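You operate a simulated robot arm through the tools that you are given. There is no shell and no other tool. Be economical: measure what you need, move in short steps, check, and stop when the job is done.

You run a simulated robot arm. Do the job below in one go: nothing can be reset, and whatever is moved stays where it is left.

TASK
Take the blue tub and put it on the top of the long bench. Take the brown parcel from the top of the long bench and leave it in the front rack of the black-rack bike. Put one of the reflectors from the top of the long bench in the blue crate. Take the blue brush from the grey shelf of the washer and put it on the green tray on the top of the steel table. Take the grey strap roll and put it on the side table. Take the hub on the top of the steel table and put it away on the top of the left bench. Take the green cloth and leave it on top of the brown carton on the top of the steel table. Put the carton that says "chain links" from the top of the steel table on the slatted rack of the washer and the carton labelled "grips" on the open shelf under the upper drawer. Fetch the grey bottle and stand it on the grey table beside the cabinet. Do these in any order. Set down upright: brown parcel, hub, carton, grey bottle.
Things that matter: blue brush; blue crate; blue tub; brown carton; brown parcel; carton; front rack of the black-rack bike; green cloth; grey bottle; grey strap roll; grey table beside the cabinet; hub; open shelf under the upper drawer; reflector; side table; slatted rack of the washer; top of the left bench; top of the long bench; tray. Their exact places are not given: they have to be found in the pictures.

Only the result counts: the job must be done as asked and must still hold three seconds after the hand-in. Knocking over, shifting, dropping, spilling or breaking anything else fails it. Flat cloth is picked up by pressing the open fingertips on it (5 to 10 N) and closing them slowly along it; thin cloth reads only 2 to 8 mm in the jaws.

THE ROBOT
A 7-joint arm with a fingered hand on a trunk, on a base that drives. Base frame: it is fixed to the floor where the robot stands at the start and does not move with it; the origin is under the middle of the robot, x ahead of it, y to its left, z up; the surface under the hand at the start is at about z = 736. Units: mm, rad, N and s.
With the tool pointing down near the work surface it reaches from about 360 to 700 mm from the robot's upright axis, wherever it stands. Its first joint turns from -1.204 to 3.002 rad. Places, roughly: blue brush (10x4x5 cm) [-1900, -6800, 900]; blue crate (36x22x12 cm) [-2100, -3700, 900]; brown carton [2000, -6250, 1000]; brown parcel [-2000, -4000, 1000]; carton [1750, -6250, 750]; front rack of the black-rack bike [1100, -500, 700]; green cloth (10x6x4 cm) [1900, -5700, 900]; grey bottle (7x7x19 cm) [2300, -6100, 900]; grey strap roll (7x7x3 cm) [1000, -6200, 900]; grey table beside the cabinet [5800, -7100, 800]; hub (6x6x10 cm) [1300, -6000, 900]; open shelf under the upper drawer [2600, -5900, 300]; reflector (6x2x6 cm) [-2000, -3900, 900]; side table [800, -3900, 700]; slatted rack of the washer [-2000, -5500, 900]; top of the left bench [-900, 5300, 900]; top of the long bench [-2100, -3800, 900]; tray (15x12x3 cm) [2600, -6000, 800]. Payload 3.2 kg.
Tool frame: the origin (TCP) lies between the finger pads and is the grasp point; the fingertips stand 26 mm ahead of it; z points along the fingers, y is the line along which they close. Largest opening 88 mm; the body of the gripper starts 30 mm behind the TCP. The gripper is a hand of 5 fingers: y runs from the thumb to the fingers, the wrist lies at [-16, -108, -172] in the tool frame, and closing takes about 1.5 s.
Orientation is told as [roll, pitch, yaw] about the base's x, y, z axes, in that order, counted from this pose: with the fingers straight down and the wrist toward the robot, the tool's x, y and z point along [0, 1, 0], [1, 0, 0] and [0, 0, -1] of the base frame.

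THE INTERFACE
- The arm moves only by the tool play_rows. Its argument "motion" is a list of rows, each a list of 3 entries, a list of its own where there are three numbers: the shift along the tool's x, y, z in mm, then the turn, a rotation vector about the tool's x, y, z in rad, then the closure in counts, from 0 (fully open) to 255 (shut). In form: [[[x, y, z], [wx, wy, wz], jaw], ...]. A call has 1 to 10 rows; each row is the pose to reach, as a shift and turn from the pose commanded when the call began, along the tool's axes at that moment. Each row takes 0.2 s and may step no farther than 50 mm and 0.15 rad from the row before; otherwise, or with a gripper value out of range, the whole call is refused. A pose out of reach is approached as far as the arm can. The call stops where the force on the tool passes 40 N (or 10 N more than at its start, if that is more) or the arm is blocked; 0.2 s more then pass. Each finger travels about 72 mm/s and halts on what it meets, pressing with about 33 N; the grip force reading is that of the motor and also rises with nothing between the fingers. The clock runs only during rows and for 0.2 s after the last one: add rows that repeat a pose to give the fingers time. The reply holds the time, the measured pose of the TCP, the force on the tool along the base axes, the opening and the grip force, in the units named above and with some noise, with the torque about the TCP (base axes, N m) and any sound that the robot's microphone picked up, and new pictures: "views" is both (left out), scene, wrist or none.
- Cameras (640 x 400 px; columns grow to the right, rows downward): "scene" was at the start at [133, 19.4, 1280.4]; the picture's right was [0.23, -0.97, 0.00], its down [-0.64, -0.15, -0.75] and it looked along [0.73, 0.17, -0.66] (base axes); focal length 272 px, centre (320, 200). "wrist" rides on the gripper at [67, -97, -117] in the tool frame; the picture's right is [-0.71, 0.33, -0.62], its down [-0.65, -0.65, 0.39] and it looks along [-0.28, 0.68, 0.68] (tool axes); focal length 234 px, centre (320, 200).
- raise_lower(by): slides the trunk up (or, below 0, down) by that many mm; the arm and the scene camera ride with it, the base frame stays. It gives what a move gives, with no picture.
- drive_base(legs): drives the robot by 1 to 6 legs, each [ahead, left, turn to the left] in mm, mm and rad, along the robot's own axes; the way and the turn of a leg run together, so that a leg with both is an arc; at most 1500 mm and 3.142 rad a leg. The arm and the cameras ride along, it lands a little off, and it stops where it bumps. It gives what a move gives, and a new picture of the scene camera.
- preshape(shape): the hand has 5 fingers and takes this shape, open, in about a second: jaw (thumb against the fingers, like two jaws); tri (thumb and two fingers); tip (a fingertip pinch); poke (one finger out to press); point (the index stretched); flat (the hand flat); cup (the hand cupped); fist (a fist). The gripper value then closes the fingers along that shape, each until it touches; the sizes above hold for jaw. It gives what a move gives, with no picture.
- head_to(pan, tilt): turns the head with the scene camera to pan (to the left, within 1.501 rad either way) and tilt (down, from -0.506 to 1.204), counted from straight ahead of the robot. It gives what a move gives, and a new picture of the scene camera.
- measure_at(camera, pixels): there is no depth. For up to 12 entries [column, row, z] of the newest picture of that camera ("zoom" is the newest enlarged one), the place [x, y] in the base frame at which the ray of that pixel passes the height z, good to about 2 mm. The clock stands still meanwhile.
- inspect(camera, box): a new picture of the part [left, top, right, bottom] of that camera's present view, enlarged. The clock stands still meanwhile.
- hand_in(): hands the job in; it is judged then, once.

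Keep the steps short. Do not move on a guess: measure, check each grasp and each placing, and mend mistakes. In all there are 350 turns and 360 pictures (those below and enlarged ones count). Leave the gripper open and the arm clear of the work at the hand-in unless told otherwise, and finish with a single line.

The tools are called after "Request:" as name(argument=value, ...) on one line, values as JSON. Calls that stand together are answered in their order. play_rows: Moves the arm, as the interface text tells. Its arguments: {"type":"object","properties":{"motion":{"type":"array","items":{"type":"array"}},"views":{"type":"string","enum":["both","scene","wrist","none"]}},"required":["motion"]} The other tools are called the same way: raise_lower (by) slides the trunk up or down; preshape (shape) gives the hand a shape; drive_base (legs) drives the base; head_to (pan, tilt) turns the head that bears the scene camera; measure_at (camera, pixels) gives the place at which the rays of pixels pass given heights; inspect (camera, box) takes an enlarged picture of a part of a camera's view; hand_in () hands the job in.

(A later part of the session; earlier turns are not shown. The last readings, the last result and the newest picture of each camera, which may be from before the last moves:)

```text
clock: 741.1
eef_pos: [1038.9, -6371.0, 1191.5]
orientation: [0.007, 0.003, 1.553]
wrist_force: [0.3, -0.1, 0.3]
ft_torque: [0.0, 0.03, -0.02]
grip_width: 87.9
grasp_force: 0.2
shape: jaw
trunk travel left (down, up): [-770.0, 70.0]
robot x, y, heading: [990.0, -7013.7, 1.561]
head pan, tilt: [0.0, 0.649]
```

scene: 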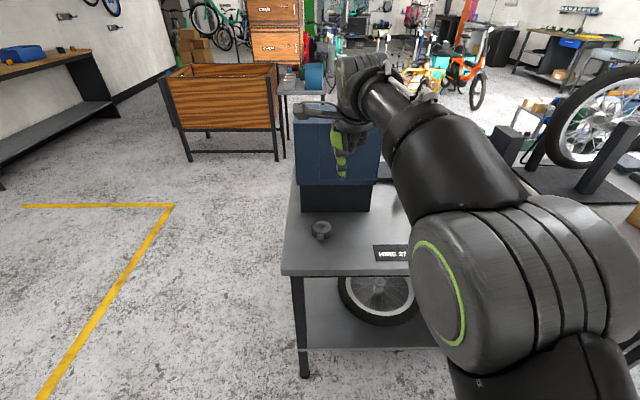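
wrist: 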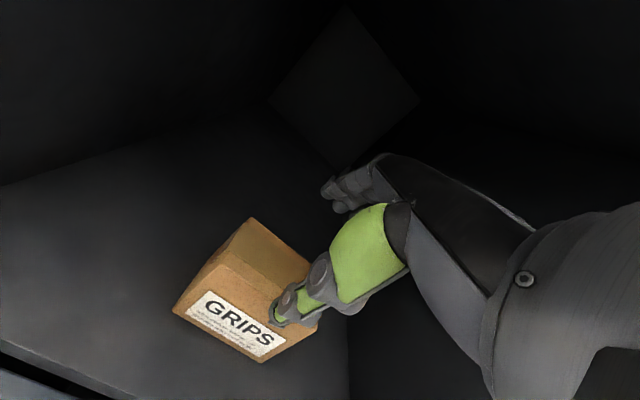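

Request:
inspect(camera="scene", box=[280, 200, 380, 265])

Request:
play_rows(motion=[[[0, 0, 0], [0, 0, 0], 0]], views="wrist")

```text
6.15 times, centred on (330, 232) of scene
```

zoom: 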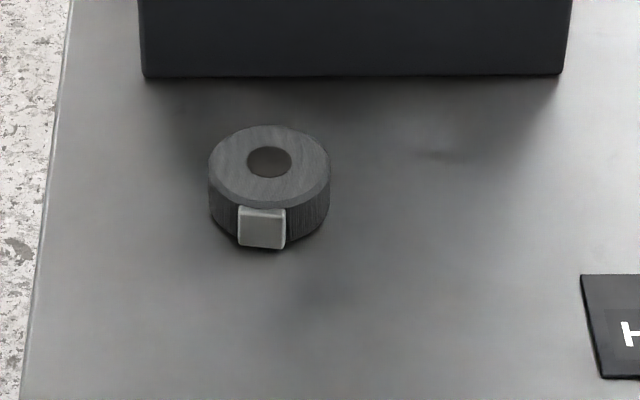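

```text
clock: 741.5
eef_pos: [1038.7, -6369.4, 1191.1]
orientation: [0.006, 0.003, 1.553]
wrist_force: [0.4, 0.1, 0.0]
ft_torque: [-0.01, 0.01, 0.03]
grip_width: 87.8
grasp_force: 0.0
shape: jaw
trunk travel left (down, up): [-770.0, 70.0]
robot x, y, heading: [990.4, -7013.5, 1.565]
head pan, tilt: [0.0, 0.649]
```

wrist: 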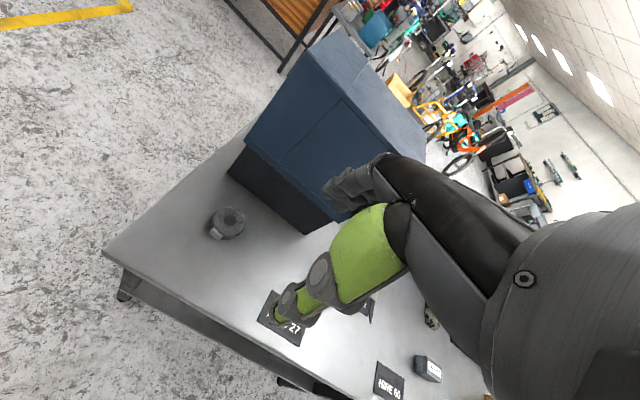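

Request:
measure_at(camera="zoom", pixels=[[269, 165, 880], [269, 165, 885], [209, 170, 880], [330, 170, 880], [355, 76, 850], [145, 77, 850], [563, 75, 850], [262, 246, 850], [25, 398, 850]])

Request:
measure_at(camera="wrist", pixels=[[231, 219, 880], [231, 219, 870], [231, 219, 890], [305, 234, 850]])

```text
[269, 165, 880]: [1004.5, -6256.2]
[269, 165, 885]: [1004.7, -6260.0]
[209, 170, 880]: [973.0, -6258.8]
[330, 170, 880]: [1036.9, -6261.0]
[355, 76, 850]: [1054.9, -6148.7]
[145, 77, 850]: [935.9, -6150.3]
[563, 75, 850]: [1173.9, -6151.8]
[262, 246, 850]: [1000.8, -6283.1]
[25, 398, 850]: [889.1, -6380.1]
```

```text
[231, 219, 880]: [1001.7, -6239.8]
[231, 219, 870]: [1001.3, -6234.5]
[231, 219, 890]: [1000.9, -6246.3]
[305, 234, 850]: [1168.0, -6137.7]
```

Roll centre ≈(1003,−6247). The key safe behind is close, so I turn the hand sideways (grip along x), then approach.

Request:
play_rows(motion=[[[5, -11, 0], [0, 0, -0.15], 0], [[10, -22, 0], [0, 0, -0.3], 0], [[15, -33, 0], [0, 0, -0.45], 0], [[20, -44, 0], [0, 0, -0.6], 0], [[25, -55, 0], [0, 0, -0.75], 0], [[30, -66, 0], [0, 0, -0.9], 0], [[35, -77, 0], [0, 0, -1.05], 0], [[40, -88, 0], [0, 0, -1.2], 0], [[46, -99, 0], [0, 0, -1.35], 0], [[46, -104, 0], [0, 0, -1.48], 0]], views="none")

Request:
drive_base(legs=[[225, -13, 0]])

Request:
play_rows(motion=[[[0, 0, 0], [0, 0, 0], 0]], views="wrist")

```text
clock: 743.7
eef_pos: [991.5, -6471.9, 1192.6]
orientation: [0.005, -0.005, 3.035]
wrist_force: [0.1, -0.1, -0.5]
ft_torque: [-0.02, 0.03, 0.02]
grip_width: 87.9
grasp_force: 0.1
shape: jaw
trunk travel left (down, up): [-770.0, 70.0]
robot x, y, heading: [984.6, -7015.9, 1.565]
head pan, tilt: [0.0, 0.649]
```

```text
clock: 745.5
eef_pos: [1006.1, -6249.1, 1193.0]
orientation: [0.004, -0.005, 3.032]
wrist_force: [0.6, 0.0, -0.6]
ft_torque: [-0.02, 0.02, 0.0]
grip_width: 87.6
grasp_force: 0.1
shape: jaw
trunk travel left (down, up): [-770.0, 70.0]
robot x, y, heading: [1006.0, -6791.7, 1.56]
head pan, tilt: [0.0, 0.649]
```

scene: 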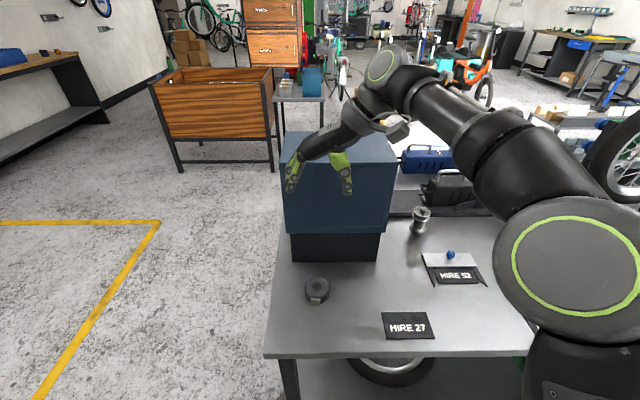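

```text
clock: 745.9
eef_pos: [1006.9, -6249.7, 1193.1]
orientation: [0.001, -0.006, 3.031]
wrist_force: [0.1, -0.1, 0.1]
ft_torque: [0.01, 0.0, 0.01]
grip_width: 87.8
grasp_force: 0.0
shape: jaw
trunk travel left (down, up): [-770.0, 70.0]
robot x, y, heading: [1004.1, -6788.1, 1.56]
head pan, tilt: [0.0, 0.649]
```

wrist: 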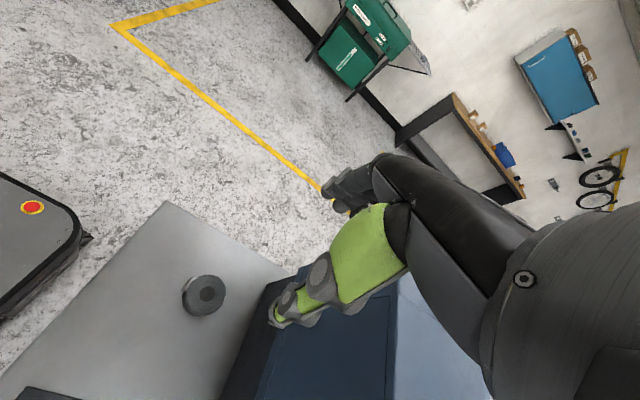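

Request:
measure_at(camera="scene", pixels=[[317, 284, 880], [305, 287, 880], [329, 287, 880], [293, 261, 850], [378, 262, 850]])

Request:
measure_at(camera="wrist", pixels=[[211, 291, 880], [211, 291, 870], [283, 266, 950], [283, 266, 1000]])

```text
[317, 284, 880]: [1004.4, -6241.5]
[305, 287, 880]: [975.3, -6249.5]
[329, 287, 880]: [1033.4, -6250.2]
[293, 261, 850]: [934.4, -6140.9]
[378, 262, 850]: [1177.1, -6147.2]
```

```text
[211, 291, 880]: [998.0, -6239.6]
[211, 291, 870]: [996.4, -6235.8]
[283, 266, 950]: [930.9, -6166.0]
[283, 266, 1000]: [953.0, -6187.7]
```

Request:
play_rows(motion=[[[-7, 6, 0], [0, 0, 0], 0], [[-7, 6, 0], [0, 0, 0], 0]], views="none")

Request:
raise_lower(by=-80)

Request:
play_rows(motion=[[[0, 0, 40], [0, 0, 0], 0], [[0, 0, 80], [0, 0, 0], 0], [[0, 0, 115], [0, 0, 0], 0], [[0, 0, 150], [0, 0, 0], 0], [[0, 0, 150], [0, 0, 0], 0]])

```text
clock: 746.5
eef_pos: [1002.0, -6241.8, 1193.5]
orientation: [0.003, -0.008, 3.032]
wrist_force: [0.5, -0.3, 0.3]
ft_torque: [0.02, -0.02, 0.01]
grip_width: 87.7
grasp_force: 0.0
shape: jaw
trunk travel left (down, up): [-770.0, 70.0]
robot x, y, heading: [1005.1, -6789.3, 1.56]
head pan, tilt: [0.0, 0.649]
```

```text
clock: 747.6
eef_pos: [1002.5, -6240.3, 1113.0]
orientation: [0.004, -0.005, 3.033]
wrist_force: [0.2, 0.0, 0.1]
ft_torque: [0.04, -0.04, -0.01]
grip_width: 87.7
grasp_force: 0.0
shape: jaw
trunk travel left (down, up): [-690.0, 150.0]
robot x, y, heading: [1002.8, -6791.0, 1.56]
head pan, tilt: [0.0, 0.649]
```

```text
clock: 748.8
eef_pos: [1000.4, -6241.3, 962.0]
orientation: [0.002, -0.005, 3.033]
wrist_force: [-0.5, 0.7, 1.2]
ft_torque: [0.01, 0.01, 0.0]
grip_width: 87.9
grasp_force: 0.1
shape: jaw
trunk travel left (down, up): [-690.0, 150.0]
robot x, y, heading: [1002.7, -6791.7, 1.556]
head pan, tilt: [0.0, 0.649]
```

scene: 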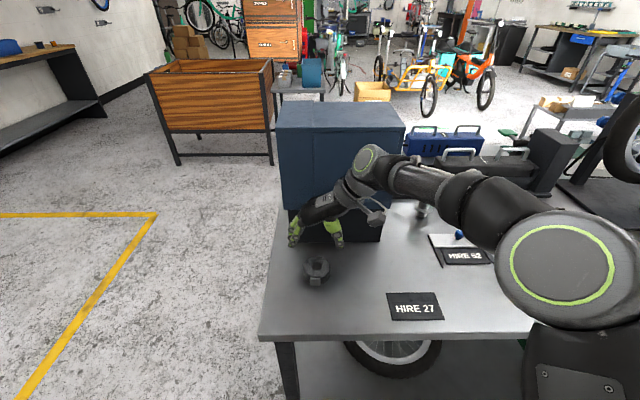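
wrist: 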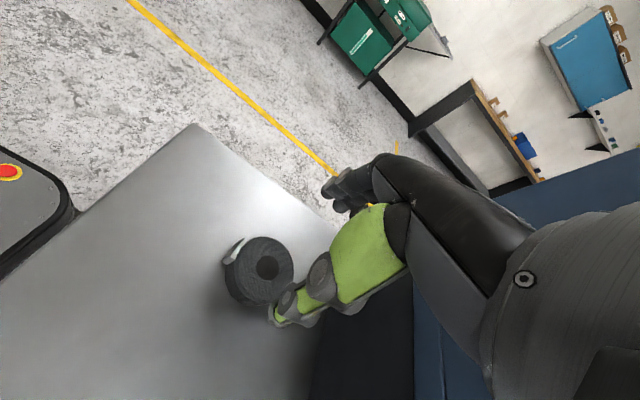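

Request:
play_rows(motion=[[[0, 0, 30], [0, 0, 0], 0], [[0, 0, 55], [0, 0, 0], 0], [[0, 0, 70], [0, 0, 0], 0], [[0, 0, 81], [0, 0, 0], 0], [[0, 0, 81], [0, 0, 0], 0]], views="wrist")

Request:
play_rows(motion=[[[0, 0, 0], [0, 0, 0], 30], [[0, 0, 0], [0, 0, 0], 60], [[0, 0, 0], [0, 0, 0], 90], [[0, 0, 0], [0, 0, 0], 130], [[0, 0, 0], [0, 0, 0], 170], [[0, 0, 0], [0, 0, 0], 200], [[0, 0, 0], [0, 0, 0], 200]], views="wrist")

```text
clock: 750.0
eef_pos: [1000.4, -6240.5, 881.1]
orientation: [0.004, -0.006, 3.035]
wrist_force: [-0.2, 0.7, 0.2]
ft_torque: [-0.01, -0.01, 0.02]
grip_width: 87.7
grasp_force: 0.1
shape: jaw
trunk travel left (down, up): [-690.0, 150.0]
robot x, y, heading: [1001.9, -6789.8, 1.562]
head pan, tilt: [0.0, 0.649]
```

wrist: 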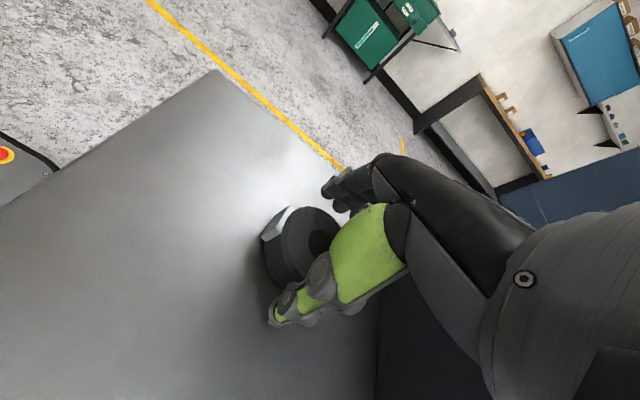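

```text
clock: 751.6
eef_pos: [1001.9, -6241.3, 881.5]
orientation: [0.004, -0.005, 3.034]
wrist_force: [0.6, -0.4, 0.1]
ft_torque: [-0.03, -0.02, 0.01]
grip_width: 56.5
grasp_force: 33.4
shape: jaw
trunk travel left (down, up): [-690.0, 150.0]
robot x, y, heading: [1003.9, -6790.1, 1.556]
head pan, tilt: [0.0, 0.649]
```

wrist: 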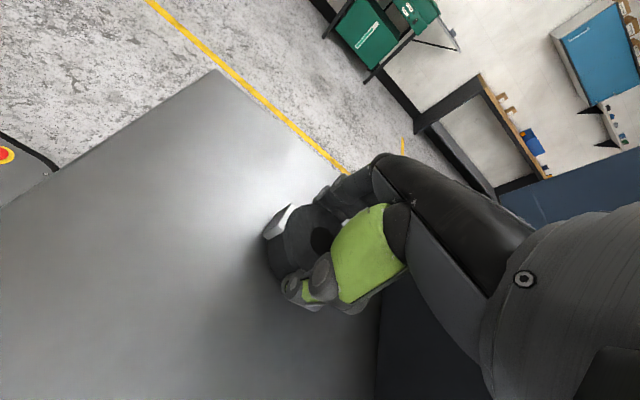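

Gripped. Lift and carry it north to the side table.

Request:
play_rows(motion=[[[0, 0, -40], [0, 0, 0], 200], [[0, 0, -85], [0, 0, 0], 200], [[0, 0, -130], [0, 0, 0], 200], [[0, 0, -180], [0, 0, 0], 200], [[0, 0, -230], [0, 0, 0], 200], [[0, 0, -230], [0, 0, 0], 200]], views="wrist")

Request:
raise_lower(by=60)

Request:
drive_base(legs=[[-260, 0, 0], [0, 620, 0], [1300, 0, 0], [920, 0, 0], [0, -480, 0]])

Request:
inspect(camera="scene", box=[160, 100, 480, 300])

```text
clock: 753.0
eef_pos: [1002.5, -6241.4, 1112.1]
orientation: [0.002, -0.008, 3.033]
wrist_force: [0.3, -0.7, -0.8]
ft_torque: [-0.04, -0.01, 0.01]
grip_width: 56.5
grasp_force: 32.7
shape: jaw
trunk travel left (down, up): [-690.0, 150.0]
robot x, y, heading: [1003.2, -6787.4, 1.561]
head pan, tilt: [0.0, 0.649]
```

wrist: 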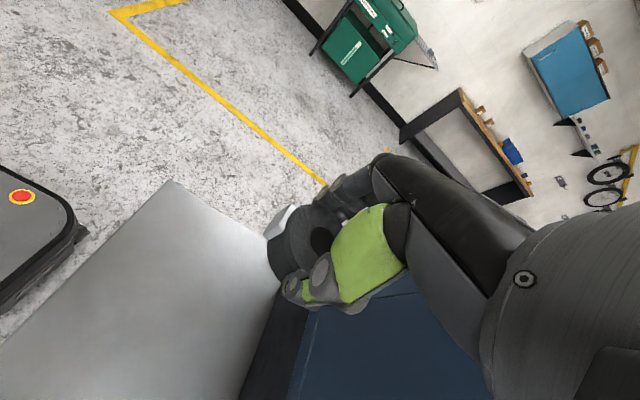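

```text
clock: 754.0
eef_pos: [1002.3, -6241.0, 1171.9]
orientation: [0.003, -0.004, 3.033]
wrist_force: [0.0, -0.2, -1.1]
ft_torque: [-0.01, -0.01, 0.01]
grip_width: 56.6
grasp_force: 33.4
shape: jaw
trunk travel left (down, up): [-750.0, 90.0]
robot x, y, heading: [1002.4, -6789.1, 1.558]
head pan, tilt: [0.0, 0.649]
```

```text
clock: 772.0
eef_pos: [909.2, -4273.6, 1171.5]
orientation: [0.003, -0.005, 3.024]
wrist_force: [1.2, 0.1, -1.8]
ft_torque: [-0.02, 0.02, 0.04]
grip_width: 56.6
grasp_force: 33.2
shape: jaw
trunk travel left (down, up): [-750.0, 90.0]
robot x, y, heading: [906.6, -4820.6, 1.55]
head pan, tilt: [0.0, 0.649]
```

scene: 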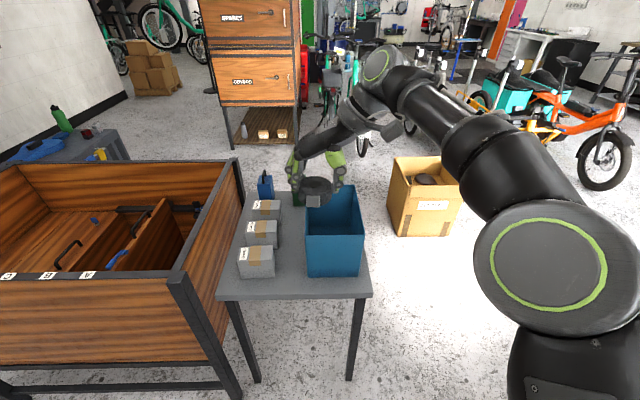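

```text
2.00 times, centred on (320, 200) of scene
```

zoom: 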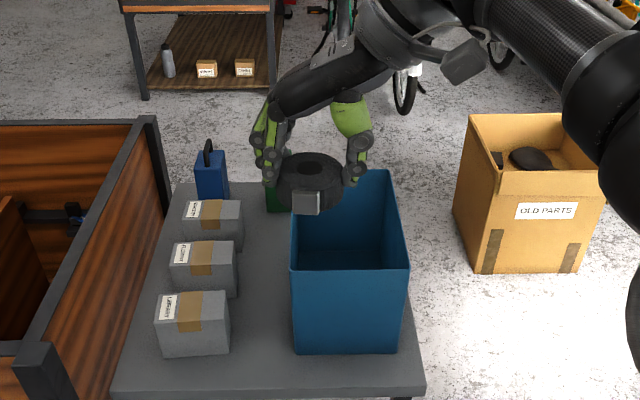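

Request:
measure_at(camera="scene", pixels=[[217, 296, 700], [372, 294, 700], [239, 278, 700], [275, 276, 700], [307, 275, 700], [359, 276, 700], [279, 247, 700], [258, 383, 0], [350, 380, 0], [277, 186, 700], [306, 212, 700]])

Request:
play_rows(motion=[[[0, 0, 0], [0, 0, 0], 200]], views="wrist")

```text
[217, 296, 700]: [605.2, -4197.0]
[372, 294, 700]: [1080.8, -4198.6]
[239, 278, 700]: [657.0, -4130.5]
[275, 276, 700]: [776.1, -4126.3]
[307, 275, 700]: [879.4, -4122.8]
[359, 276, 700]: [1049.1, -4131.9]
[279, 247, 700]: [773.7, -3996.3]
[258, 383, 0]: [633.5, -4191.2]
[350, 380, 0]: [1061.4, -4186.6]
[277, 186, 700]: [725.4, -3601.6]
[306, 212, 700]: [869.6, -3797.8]
```

```text
clock: 772.4
eef_pos: [909.9, -4274.3, 1171.1]
orientation: [0.003, -0.004, 3.025]
wrist_force: [-0.9, -0.6, -0.2]
ft_torque: [0.01, 0.0, -0.02]
grip_width: 56.4
grasp_force: 32.8
shape: jaw
trunk travel left (down, up): [-750.0, 90.0]
robot x, y, heading: [902.5, -4822.5, 1.552]
head pan, tilt: [0.0, 0.649]
```

wrist: 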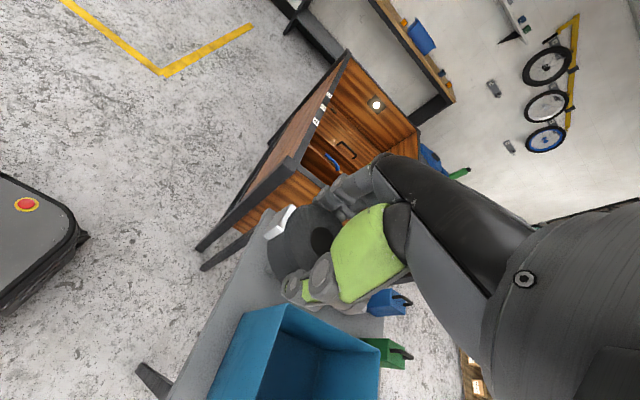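

The front area is tight between cartons and the tall blue bin. I check the table's back part from the east side.

Request:
drive_base(legs=[[-50, -720, 0.02], [1100, 0, 0], [0, 0, 1.57]])

Request:
inspect(camera="scene", box=[160, 120, 480, 320])

```text
clock: 785.4
eef_pos: [1082.2, -3790.0, 1171.9]
orientation: [0.004, -0.005, -1.684]
wrist_force: [0.5, 0.6, -0.3]
ft_torque: [-0.02, 0.01, -0.03]
grip_width: 56.4
grasp_force: 33.0
shape: jaw
trunk travel left (down, up): [-750.0, 90.0]
robot x, y, heading: [1630.2, -3787.4, 3.124]
head pan, tilt: [0.0, 0.649]
```

scene: 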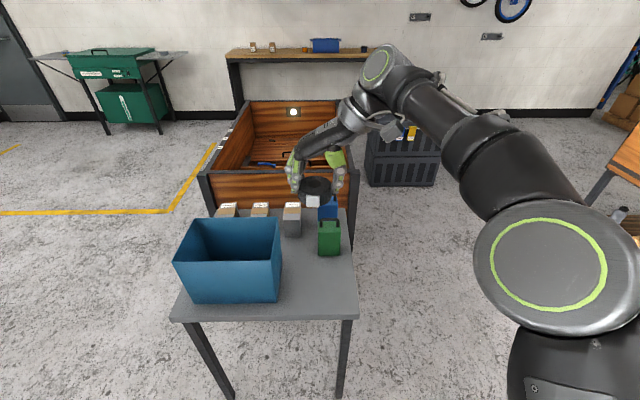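

```text
2.00 times, centred on (320, 220) of scene
```

zoom: 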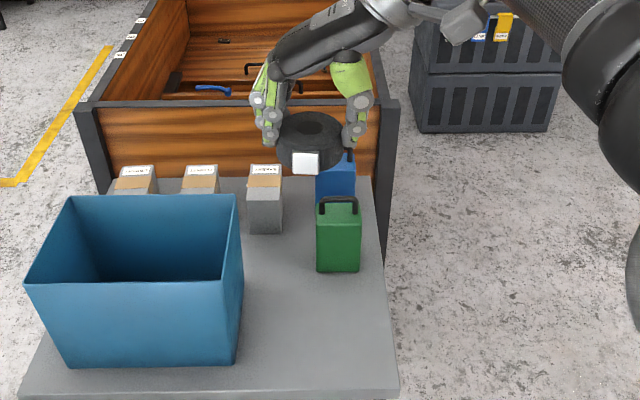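

Request:
measure_at(camera="zoom", pixels=[[236, 362, 700], [240, 290, 700], [318, 270, 700], [360, 271, 700], [398, 388, 700], [375, 180, 700], [310, 330, 700], [20, 390, 700]])

```text
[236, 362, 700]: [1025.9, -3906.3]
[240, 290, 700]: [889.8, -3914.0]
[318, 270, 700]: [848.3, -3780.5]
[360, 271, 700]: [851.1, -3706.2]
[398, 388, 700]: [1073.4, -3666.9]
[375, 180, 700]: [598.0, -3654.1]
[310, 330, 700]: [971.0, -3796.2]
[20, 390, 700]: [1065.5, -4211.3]
```

Free spot at the table's NE part: (968,−3780). Drive in and lower.

Request:
drive_base(legs=[[115, -10, 0.017]])

Request:
raise_lower(by=-300)

Request:
play_rows(motion=[[[0, 0, 35], [0, 0, 0], 200], [[0, 0, 70], [0, 0, 0], 200], [[0, 0, 100], [0, 0, 0], 200], [[0, 0, 120], [0, 0, 0], 200], [[0, 0, 120], [0, 0, 0], 200]])

```text
clock: 786.6
eef_pos: [968.7, -3788.2, 1172.5]
orientation: [0.003, -0.006, -1.668]
wrist_force: [0.3, -1.7, -0.5]
ft_torque: [0.0, -0.05, -0.01]
grip_width: 56.3
grasp_force: 33.0
shape: jaw
trunk travel left (down, up): [-750.0, 90.0]
robot x, y, heading: [1517.8, -3780.9, 3.138]
head pan, tilt: [0.0, 0.649]
```

scene: 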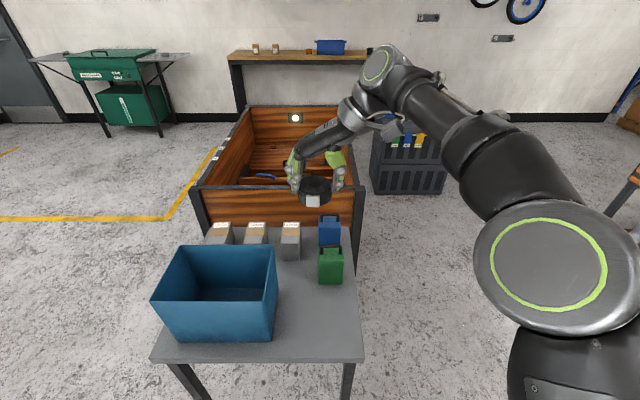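

```text
clock: 789.6
eef_pos: [969.6, -3787.6, 870.9]
orientation: [0.004, -0.005, -1.669]
wrist_force: [1.2, 0.0, -1.0]
ft_torque: [-0.02, 0.01, 0.01]
grip_width: 56.2
grasp_force: 32.4
shape: jaw
trunk travel left (down, up): [-450.0, 390.0]
robot x, y, heading: [1516.8, -3781.4, 3.143]
head pan, tilt: [0.0, 0.649]
```

```text
clock: 790.8
eef_pos: [970.1, -3788.2, 759.8]
orientation: [-0.011, -0.015, -1.675]
wrist_force: [-5.4, 3.1, 33.6]
ft_torque: [0.19, 0.18, -0.13]
grip_width: 56.8
grasp_force: 33.0
shape: jaw
trunk travel left (down, up): [-450.0, 390.0]
robot x, y, heading: [1514.8, -3776.1, 3.139]
head pan, tilt: [0.0, 0.649]
```

scene: 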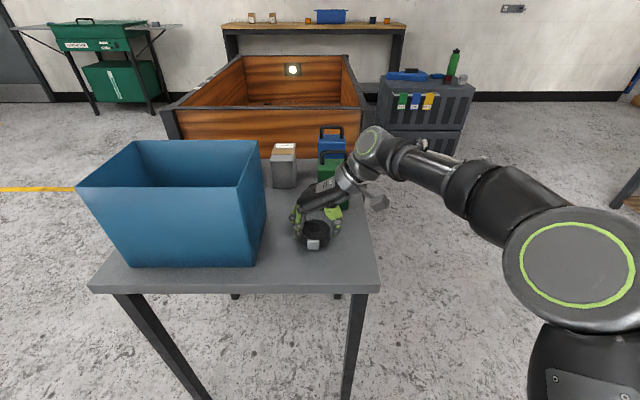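
wrist: 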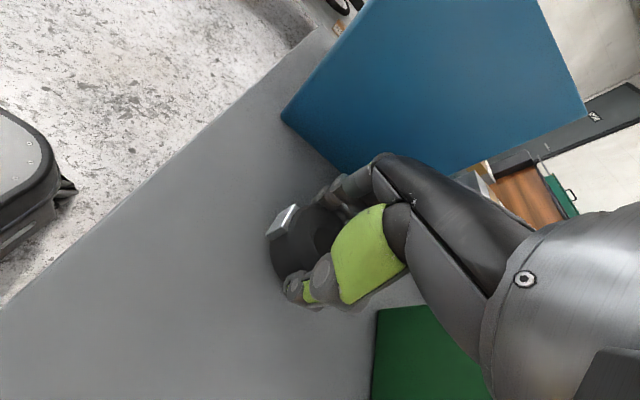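

Contact (table ≈ z 729). Ease off and release.

Request:
play_rows(motion=[[[0, 0, -8], [0, 0, 0], 200], [[0, 0, -8], [0, 0, 0], 200]], views="none")

Request:
play_rows(motion=[[[0, 0, 0], [0, 0, 0], 160], [[0, 0, 0], [0, 0, 0], 120], [[0, 0, 0], [0, 0, 0], 80], [[0, 0, 0], [0, 0, 0], 40], [[0, 0, 0], [0, 0, 0], 0], [[0, 0, 0], [0, 0, 0], 0], [[0, 0, -25], [0, 0, 0], 0], [[0, 0, -60], [0, 0, 0], 0], [[0, 0, -100], [0, 0, 0], 0]], views="wrist")

Request:
raise_lower(by=330)

Request:
drive_base(legs=[[-130, 0, 0]])

```text
clock: 791.4
eef_pos: [969.7, -3788.3, 760.0]
orientation: [0.001, -0.005, -1.671]
wrist_force: [-5.6, 1.2, 15.3]
ft_torque: [-0.01, 0.17, -0.06]
grip_width: 56.8
grasp_force: 33.2
shape: jaw
trunk travel left (down, up): [-450.0, 390.0]
robot x, y, heading: [1519.8, -3778.0, 3.139]
head pan, tilt: [0.0, 0.649]
```

```text
clock: 793.4
eef_pos: [967.8, -3787.7, 859.7]
orientation: [0.002, -0.004, -1.668]
wrist_force: [0.0, 0.1, 1.0]
ft_torque: [0.02, -0.01, 0.01]
grip_width: 87.9
grasp_force: 0.0
shape: jaw
trunk travel left (down, up): [-450.0, 390.0]
robot x, y, heading: [1520.6, -3778.8, 3.141]
head pan, tilt: [0.0, 0.649]
```

wrist: 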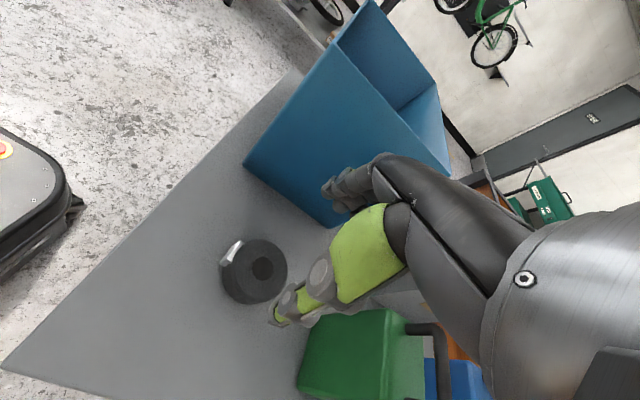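

```text
clock: 796.6
eef_pos: [968.0, -3787.9, 1188.9]
orientation: [0.002, -0.005, -1.669]
wrist_force: [0.4, 1.0, 0.8]
ft_torque: [0.02, -0.01, -0.02]
grip_width: 88.0
grasp_force: 0.1
shape: jaw
trunk travel left (down, up): [-780.0, 60.0]
robot x, y, heading: [1521.3, -3782.1, 3.136]
head pan, tilt: [0.0, 0.649]
```

```text
clock: 797.9
eef_pos: [1098.3, -3787.6, 1188.7]
orientation: [0.005, -0.004, -1.671]
wrist_force: [0.3, -0.1, 0.5]
ft_torque: [-0.01, 0.0, 0.02]
grip_width: 88.0
grasp_force: 0.0
shape: jaw
trunk travel left (down, up): [-780.0, 60.0]
robot x, y, heading: [1646.3, -3779.3, 3.138]
head pan, tilt: [0.0, 0.649]
```

scene: 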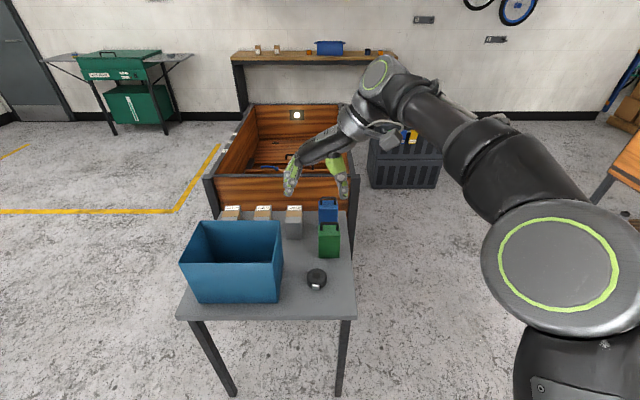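

Strap roll is on the side table. Last object: the hub. Drive around the west end to the south side.

Request:
drive_base(legs=[[0, 1030, 0], [1250, 0, 0], [0, 1300, 0], [0, 850, 0], [0, 0, -1.57], [0, -890, 0]])

Request:
play_rows(motion=[[[0, 0, 0], [0, 0, 0.147], 0], [[0, 0, 0], [0, 0, 0.294], 0], [[0, 0, 0], [0, 0, 0.441], 0], [[0, 0, 0], [0, 0, 0.588], 0], [[0, 0, 0], [0, 0, 0.735], 0], [[0, 0, 0], [0, 0, 0.882], 0], [[0, 0, 0], [0, 0, 1.029], 0], [[0, 0, 0], [0, 0, 1.176], 0], [[0, 0, 0], [0, 0, 1.323], 0], [[0, 0, 0], [0, 0, 1.47], 0]])

```text
clock: 827.5
eef_pos: [1266.2, -6402.6, 1189.9]
orientation: [0.004, -0.005, 3.046]
wrist_force: [0.1, 0.4, -0.3]
ft_torque: [-0.01, -0.02, -0.03]
grip_width: 87.6
grasp_force: 0.1
shape: jaw
trunk travel left (down, up): [-780.0, 60.0]
robot x, y, heading: [1278.3, -6952.1, 1.577]
head pan, tilt: [0.0, 0.649]
```

scene: 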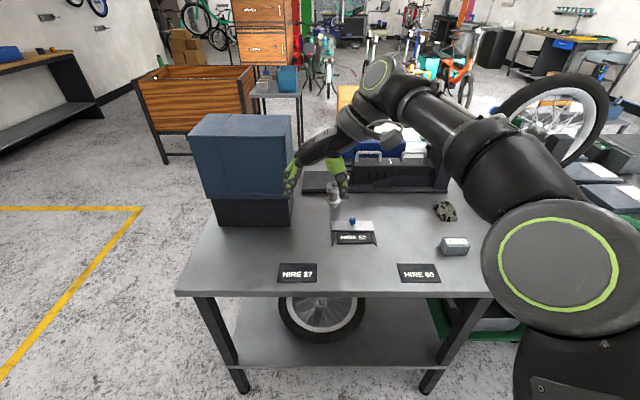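

```text
clock: 829.7
eef_pos: [1266.4, -6402.4, 1188.3]
orientation: [0.004, 0.004, 1.575]
wrist_force: [0.8, -0.3, 0.5]
ft_torque: [0.0, -0.02, 0.02]
grip_width: 87.9
grasp_force: 0.0
shape: jaw
trunk travel left (down, up): [-780.0, 60.0]
robot x, y, heading: [1279.3, -6952.0, 1.576]
head pan, tilt: [0.0, 0.649]
```

scene: 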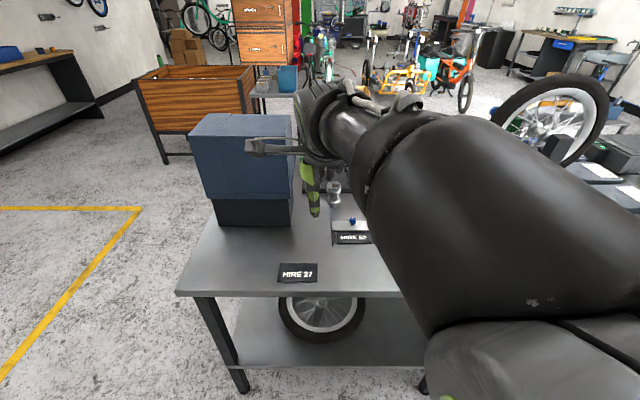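
wrist: 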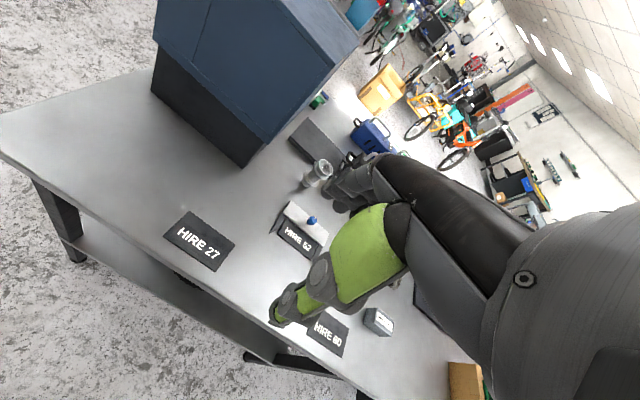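

The bar on the hand would come near the safe, so I turn the hand 0.8 rad left and hold it further right and forward.

Request:
play_rows(motion=[[[-24, 15, 0], [0, 0, -0.133], 0], [[-48, 30, 0], [0, 0, -0.266], 0], [[-72, 45, 0], [0, 0, -0.4], 0], [[-96, 60, 0], [0, 0, -0.533], 0], [[-120, 75, 0], [0, 0, -0.667], 0], [[-143, 90, 0], [0, 0, -0.8], 0], [[-143, 90, 0], [0, 0, -0.8], 0]], views="none")

Request:
drive_base(legs=[[200, 85, 0]])

Request:
play_rows(motion=[[[0, 0, 0], [0, 0, 0], 0]], views="wrist")

```text
clock: 831.3
eef_pos: [1408.7, -6312.2, 1188.3]
orientation: [0.005, -0.002, 2.38]
wrist_force: [1.0, -0.7, -0.1]
ft_torque: [0.03, -0.02, -0.02]
grip_width: 87.7
grasp_force: 0.0
shape: jaw
trunk travel left (down, up): [-780.0, 60.0]
robot x, y, heading: [1279.4, -6950.8, 1.574]
head pan, tilt: [0.0, 0.649]
```

```text
clock: 833.0
eef_pos: [1323.5, -6109.3, 1188.1]
orientation: [0.006, -0.002, 2.378]
wrist_force: [0.3, 0.1, -0.8]
ft_torque: [0.0, 0.02, 0.04]
grip_width: 87.5
grasp_force: 0.1
shape: jaw
trunk travel left (down, up): [-780.0, 60.0]
robot x, y, heading: [1192.6, -6749.8, 1.574]
head pan, tilt: [0.0, 0.649]
```

scene: 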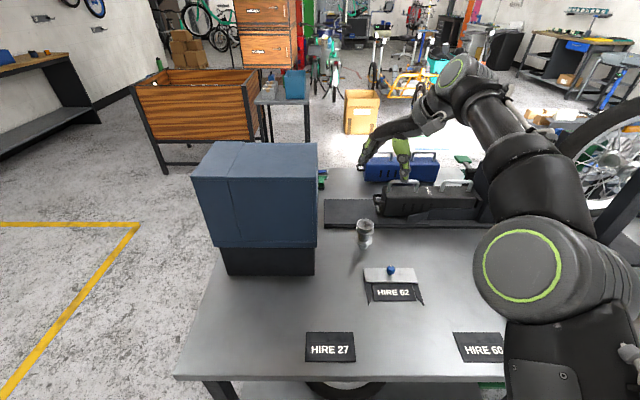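

```text
clock: 833.4
eef_pos: [1322.9, -6111.4, 1187.7]
orientation: [0.005, -0.006, 2.378]
wrist_force: [0.3, -0.7, 0.1]
ft_torque: [0.02, 0.01, -0.01]
grip_width: 87.6
grasp_force: 0.0
shape: jaw
trunk travel left (down, up): [-780.0, 60.0]
robot x, y, heading: [1191.5, -6750.5, 1.572]
head pan, tilt: [0.0, 0.649]
```

wrist: 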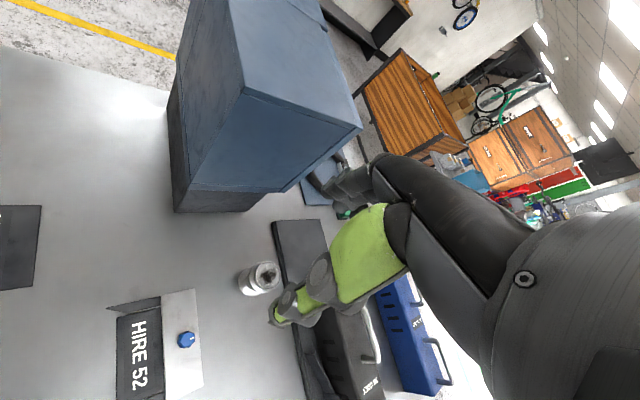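

Request:
measure_at(camera="scene", pixels=[[364, 224, 940], [364, 224, 950], [364, 249, 850], [317, 246, 940], [317, 273, 850]])

Request:
measure_at(camera="wrist", pixels=[[266, 273, 930], [266, 273, 940], [266, 273, 950], [246, 288, 850]])

Request:
inspect(camera="scene", box=[310, 190, 430, 270])

```text
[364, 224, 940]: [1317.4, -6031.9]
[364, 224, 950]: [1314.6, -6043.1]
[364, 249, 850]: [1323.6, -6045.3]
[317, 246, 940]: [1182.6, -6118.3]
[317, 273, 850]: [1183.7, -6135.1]
```

```text
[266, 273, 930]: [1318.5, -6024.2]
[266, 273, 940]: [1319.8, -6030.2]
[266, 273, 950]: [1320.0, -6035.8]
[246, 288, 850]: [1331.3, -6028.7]
```

```text
5.00 times, centred on (370, 230) of scene
```

zoom: 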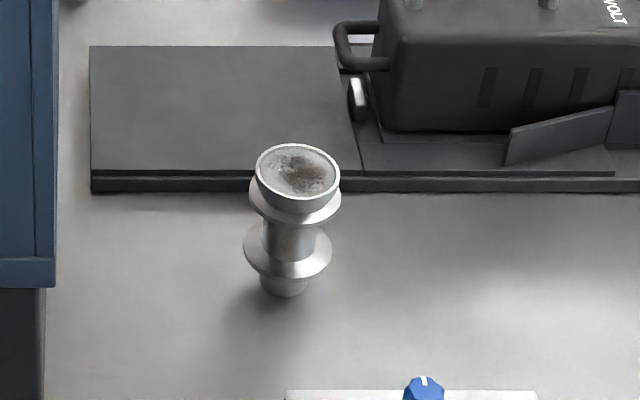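

Hub top centre ≈(1319,−6035,945). Move over it, lower partly with trunk, partly with the arm.

Request:
drive_base(legs=[[75, 4, 0]])

Request:
raise_lower(by=-110)

Request:
play_rows(motion=[[[0, 0, 30], [0, 0, 0], 0], [[0, 0, 60], [0, 0, 0], 0], [[0, 0, 80], [0, 0, 0], 0], [[0, 0, 80], [0, 0, 0], 0]])

```text
clock: 834.4
eef_pos: [1319.7, -6034.8, 1188.5]
orientation: [0.005, -0.003, 2.377]
wrist_force: [-0.6, 0.6, -0.5]
ft_torque: [0.01, -0.03, 0.01]
grip_width: 87.9
grasp_force: 0.0
shape: jaw
trunk travel left (down, up): [-780.0, 60.0]
robot x, y, heading: [1186.1, -6675.5, 1.577]
head pan, tilt: [0.0, 0.649]
```

scene: 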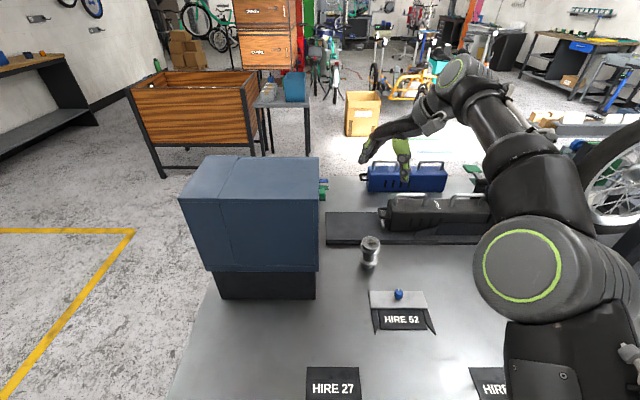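

```text
clock: 835.8
eef_pos: [1319.3, -6035.1, 1076.8]
orientation: [0.006, -0.005, 2.379]
wrist_force: [0.4, -0.6, -0.2]
ft_torque: [-0.03, 0.04, 0.04]
grip_width: 87.9
grasp_force: 0.0
shape: jaw
trunk travel left (down, up): [-670.0, 170.0]
robot x, y, heading: [1187.2, -6673.6, 1.579]
head pan, tilt: [0.0, 0.649]
```

```text
clock: 836.8
eef_pos: [1318.8, -6035.4, 998.1]
orientation: [0.005, -0.004, 2.38]
wrist_force: [0.0, -0.2, -0.5]
ft_torque: [-0.01, 0.05, -0.01]
grip_width: 88.0
grasp_force: 0.2
shape: jaw
trunk travel left (down, up): [-670.0, 170.0]
robot x, y, heading: [1190.4, -6675.2, 1.58]
head pan, tilt: [0.0, 0.649]
```

scene: 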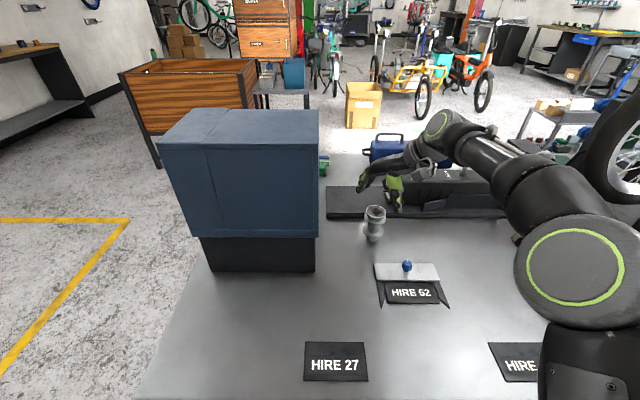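
wrist: 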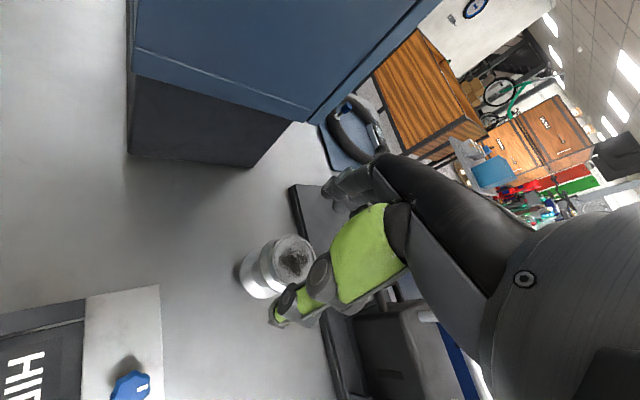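

Request:
measure_at(camera="scene", pixels=[[375, 211, 940], [375, 211, 950], [375, 211, 960]])

Request:
measure_at(camera="wrist", pixels=[[294, 257, 940], [294, 257, 950], [294, 257, 960], [257, 293, 850], [257, 293, 860]])

```text
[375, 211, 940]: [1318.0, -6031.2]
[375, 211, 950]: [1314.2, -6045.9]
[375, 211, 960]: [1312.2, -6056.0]
```

```text
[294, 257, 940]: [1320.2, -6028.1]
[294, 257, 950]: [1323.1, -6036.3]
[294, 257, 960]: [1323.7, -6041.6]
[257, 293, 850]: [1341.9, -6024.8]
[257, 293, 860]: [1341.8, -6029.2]
```

Request:
play_rows(motion=[[[-4, 4, 0], [0, 0, 0], 0], [[-4, 4, 25], [0, 0, 0], 0], [[-4, 4, 50], [0, 0, 0], 0], [[-4, 4, 68], [0, 0, 0], 0], [[-4, 4, 77], [0, 0, 0], 0], [[-4, 4, 77], [0, 0, 0], 0]], views="wrist")

Request:
play_rows(motion=[[[0, 0, 0], [0, 0, 0], 40], [[0, 0, 0], [0, 0, 0], 80], [[0, 0, 0], [0, 0, 0], 110], [[0, 0, 0], [0, 0, 0], 140], [[0, 0, 0], [0, 0, 0], 170], [[0, 0, 0], [0, 0, 0], 200], [[0, 0, 0], [0, 0, 0], 220], [[0, 0, 0], [0, 0, 0], 220]], views="wrist")

```text
clock: 838.2
eef_pos: [1318.8, -6029.8, 921.0]
orientation: [0.006, -0.005, 2.379]
wrist_force: [0.8, -0.3, -1.3]
ft_torque: [0.0, -0.01, -0.02]
grip_width: 87.9
grasp_force: 0.0
shape: jaw
trunk travel left (down, up): [-670.0, 170.0]
robot x, y, heading: [1193.7, -6676.2, 1.577]
head pan, tilt: [0.0, 0.649]
```

wrist: 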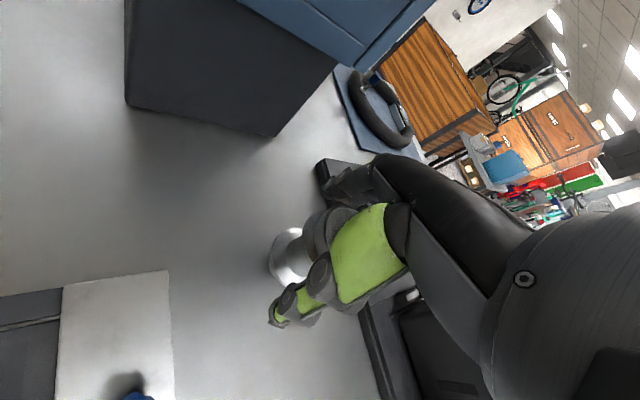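

```text
clock: 840.0
eef_pos: [1316.2, -6029.2, 920.9]
orientation: [0.006, -0.005, 2.378]
wrist_force: [0.1, -0.1, -0.1]
ft_torque: [-0.01, -0.01, -0.02]
grip_width: 39.3
grasp_force: 32.7
shape: jaw
trunk travel left (down, up): [-670.0, 170.0]
robot x, y, heading: [1187.5, -6675.9, 1.575]
head pan, tilt: [0.0, 0.649]
```

wrist: 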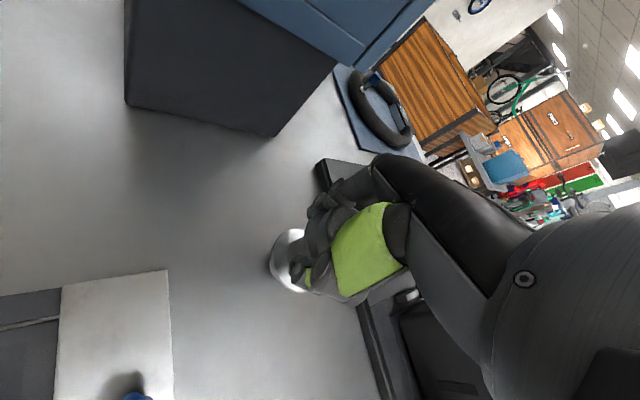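

Gripped (39 mm). Lift and check.

Request:
play_rows(motion=[[[0, 0, -20], [0, 0, 0], 220], [[0, 0, -50], [0, 0, 0], 220], [[0, 0, -85], [0, 0, 0], 220], [[0, 0, -120], [0, 0, 0], 220], [[0, 0, -157], [0, 0, 0], 220], [[0, 0, -157], [0, 0, 0], 220]])

Request:
raise_lower(by=130)

```text
clock: 841.4
eef_pos: [1319.4, -6030.6, 1075.3]
orientation: [0.008, -0.003, 2.379]
wrist_force: [0.4, -0.9, -2.1]
ft_torque: [0.0, 0.04, -0.02]
grip_width: 39.3
grasp_force: 33.0
shape: jaw
trunk travel left (down, up): [-670.0, 170.0]
robot x, y, heading: [1186.6, -6674.7, 1.572]
head pan, tilt: [0.0, 0.649]
```

scene: 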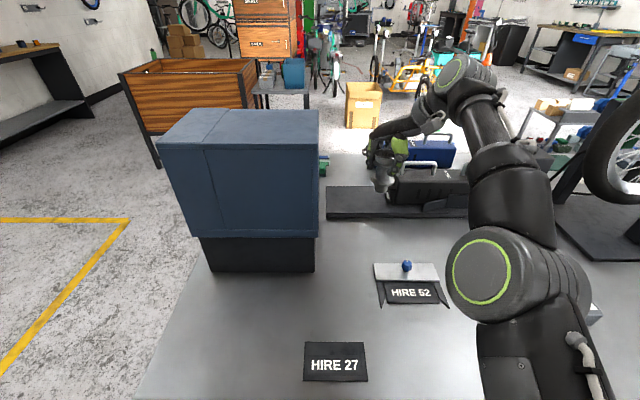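
wrist: 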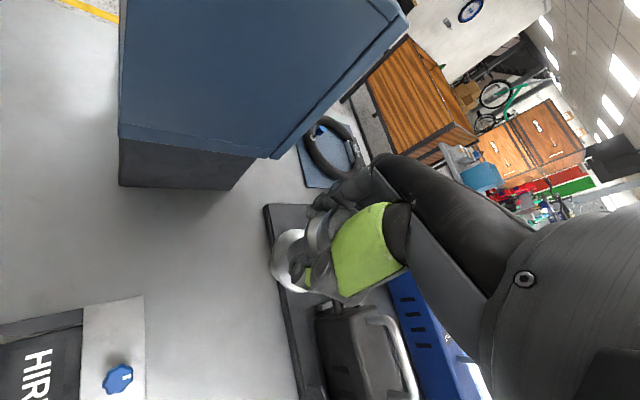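

```text
clock: 843.0
eef_pos: [1320.0, -6030.5, 1207.7]
orientation: [0.005, -0.007, 2.378]
wrist_force: [0.1, -0.3, -1.7]
ft_torque: [-0.03, 0.0, 0.01]
grip_width: 38.9
grasp_force: 32.6
shape: jaw
trunk travel left (down, up): [-800.0, 40.0]
robot x, y, heading: [1188.1, -6678.5, 1.575]
head pan, tilt: [0.0, 0.649]
```

Hub held upright. Now the long drive to the left bench in the north, via the east corridor.

Request:
drive_base(legs=[[-300, 0, 0], [0, -1450, 0], [0, -720, 0], [1450, 0, 0], [640, 0, 0], [0, 0, -1.575]])

Request:
drive_base(legs=[[-700, 600, 0], [50, 640, 0], [1450, 280, 0], [270, 1450, 0], [0, 1480, 0]])

Request:
drive_base(legs=[[0, 0, 1.57]])

Request:
head_to(pan=0.7, tilt=0.25)

```text
clock: 869.2
eef_pos: [4043.6, -5044.0, 1206.6]
orientation: [0.005, -0.006, 0.779]
wrist_force: [0.5, -0.4, -2.3]
ft_torque: [0.03, 0.02, -0.02]
grip_width: 38.4
grasp_force: 32.5
shape: jaw
trunk travel left (down, up): [-800.0, 40.0]
robot x, y, heading: [3404.5, -4894.8, -0.026]
head pan, tilt: [0.0, 0.649]
```

scene: 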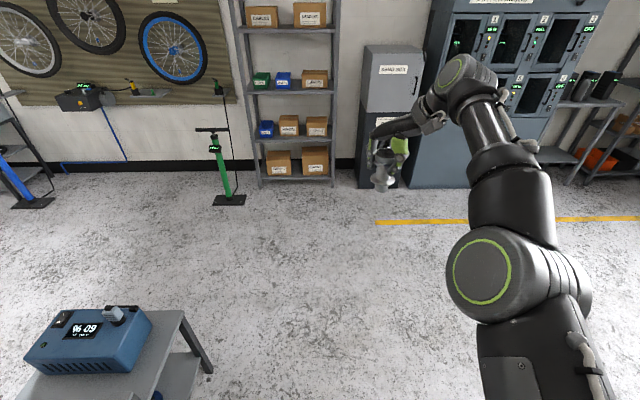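

```text
clock: 872.5
eef_pos: [3590.1, -4843.7, 1205.8]
orientation: [0.006, -0.002, 0.545]
wrist_force: [1.1, 1.4, -2.0]
ft_torque: [0.01, 0.01, 0.01]
grip_width: 36.6
grasp_force: 33.0
shape: jaw
trunk travel left (down, up): [-800.0, 40.0]
robot x, y, heading: [2998.3, -4548.3, -0.254]
head pan, tilt: [0.0, 0.649]
stopped in leg 1: the robot was blocked; the commanded pose is now the measured one
```

scene: 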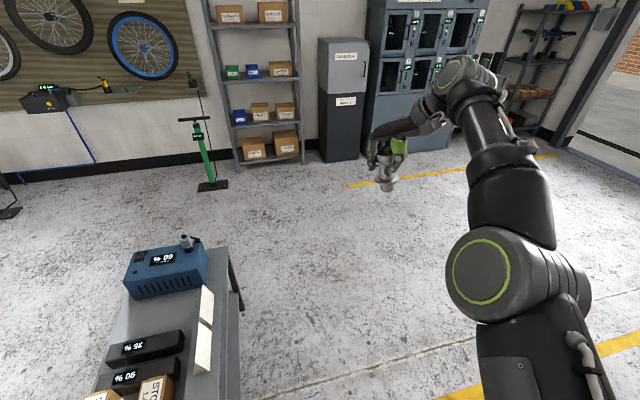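

```text
clock: 874.6
eef_pos: [3655.0, -4615.0, 1202.1]
orientation: [0.011, 0.001, 1.015]
wrist_force: [0.3, -0.5, -2.4]
ft_torque: [0.02, 0.06, 0.04]
grip_width: 36.1
grasp_force: 32.6
shape: jaw
trunk travel left (down, up): [-800.0, 40.0]
robot x, y, heading: [2998.6, -4617.1, 0.202]
head pan, tilt: [0.0, 0.649]
stopped in leg 1: the robot was blocked; the commanded pose is now the measured one
```

scene: 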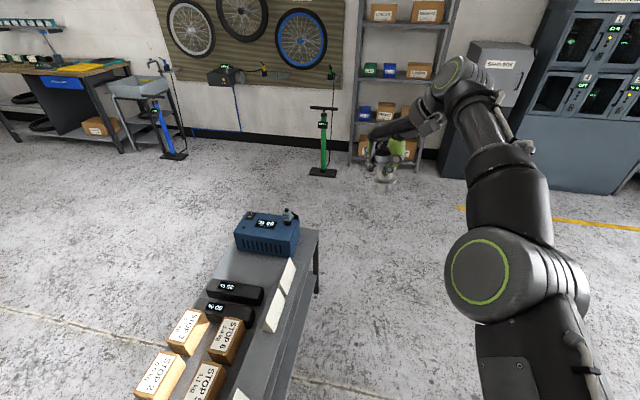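

```text
clock: 875.7
eef_pos: [3655.5, -4617.5, 1204.3]
orientation: [0.01, 0.001, 1.012]
wrist_force: [0.5, 0.7, -1.6]
ft_torque: [0.08, 0.02, 0.0]
grip_width: 36.4
grasp_force: 32.7
shape: jaw
trunk travel left (down, up): [-800.0, 40.0]
robot x, y, heading: [2998.7, -4620.6, 0.206]
head pan, tilt: [0.7, 0.25]
```

scene: 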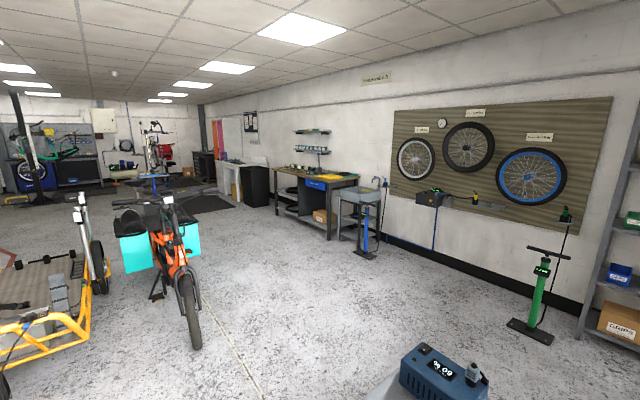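

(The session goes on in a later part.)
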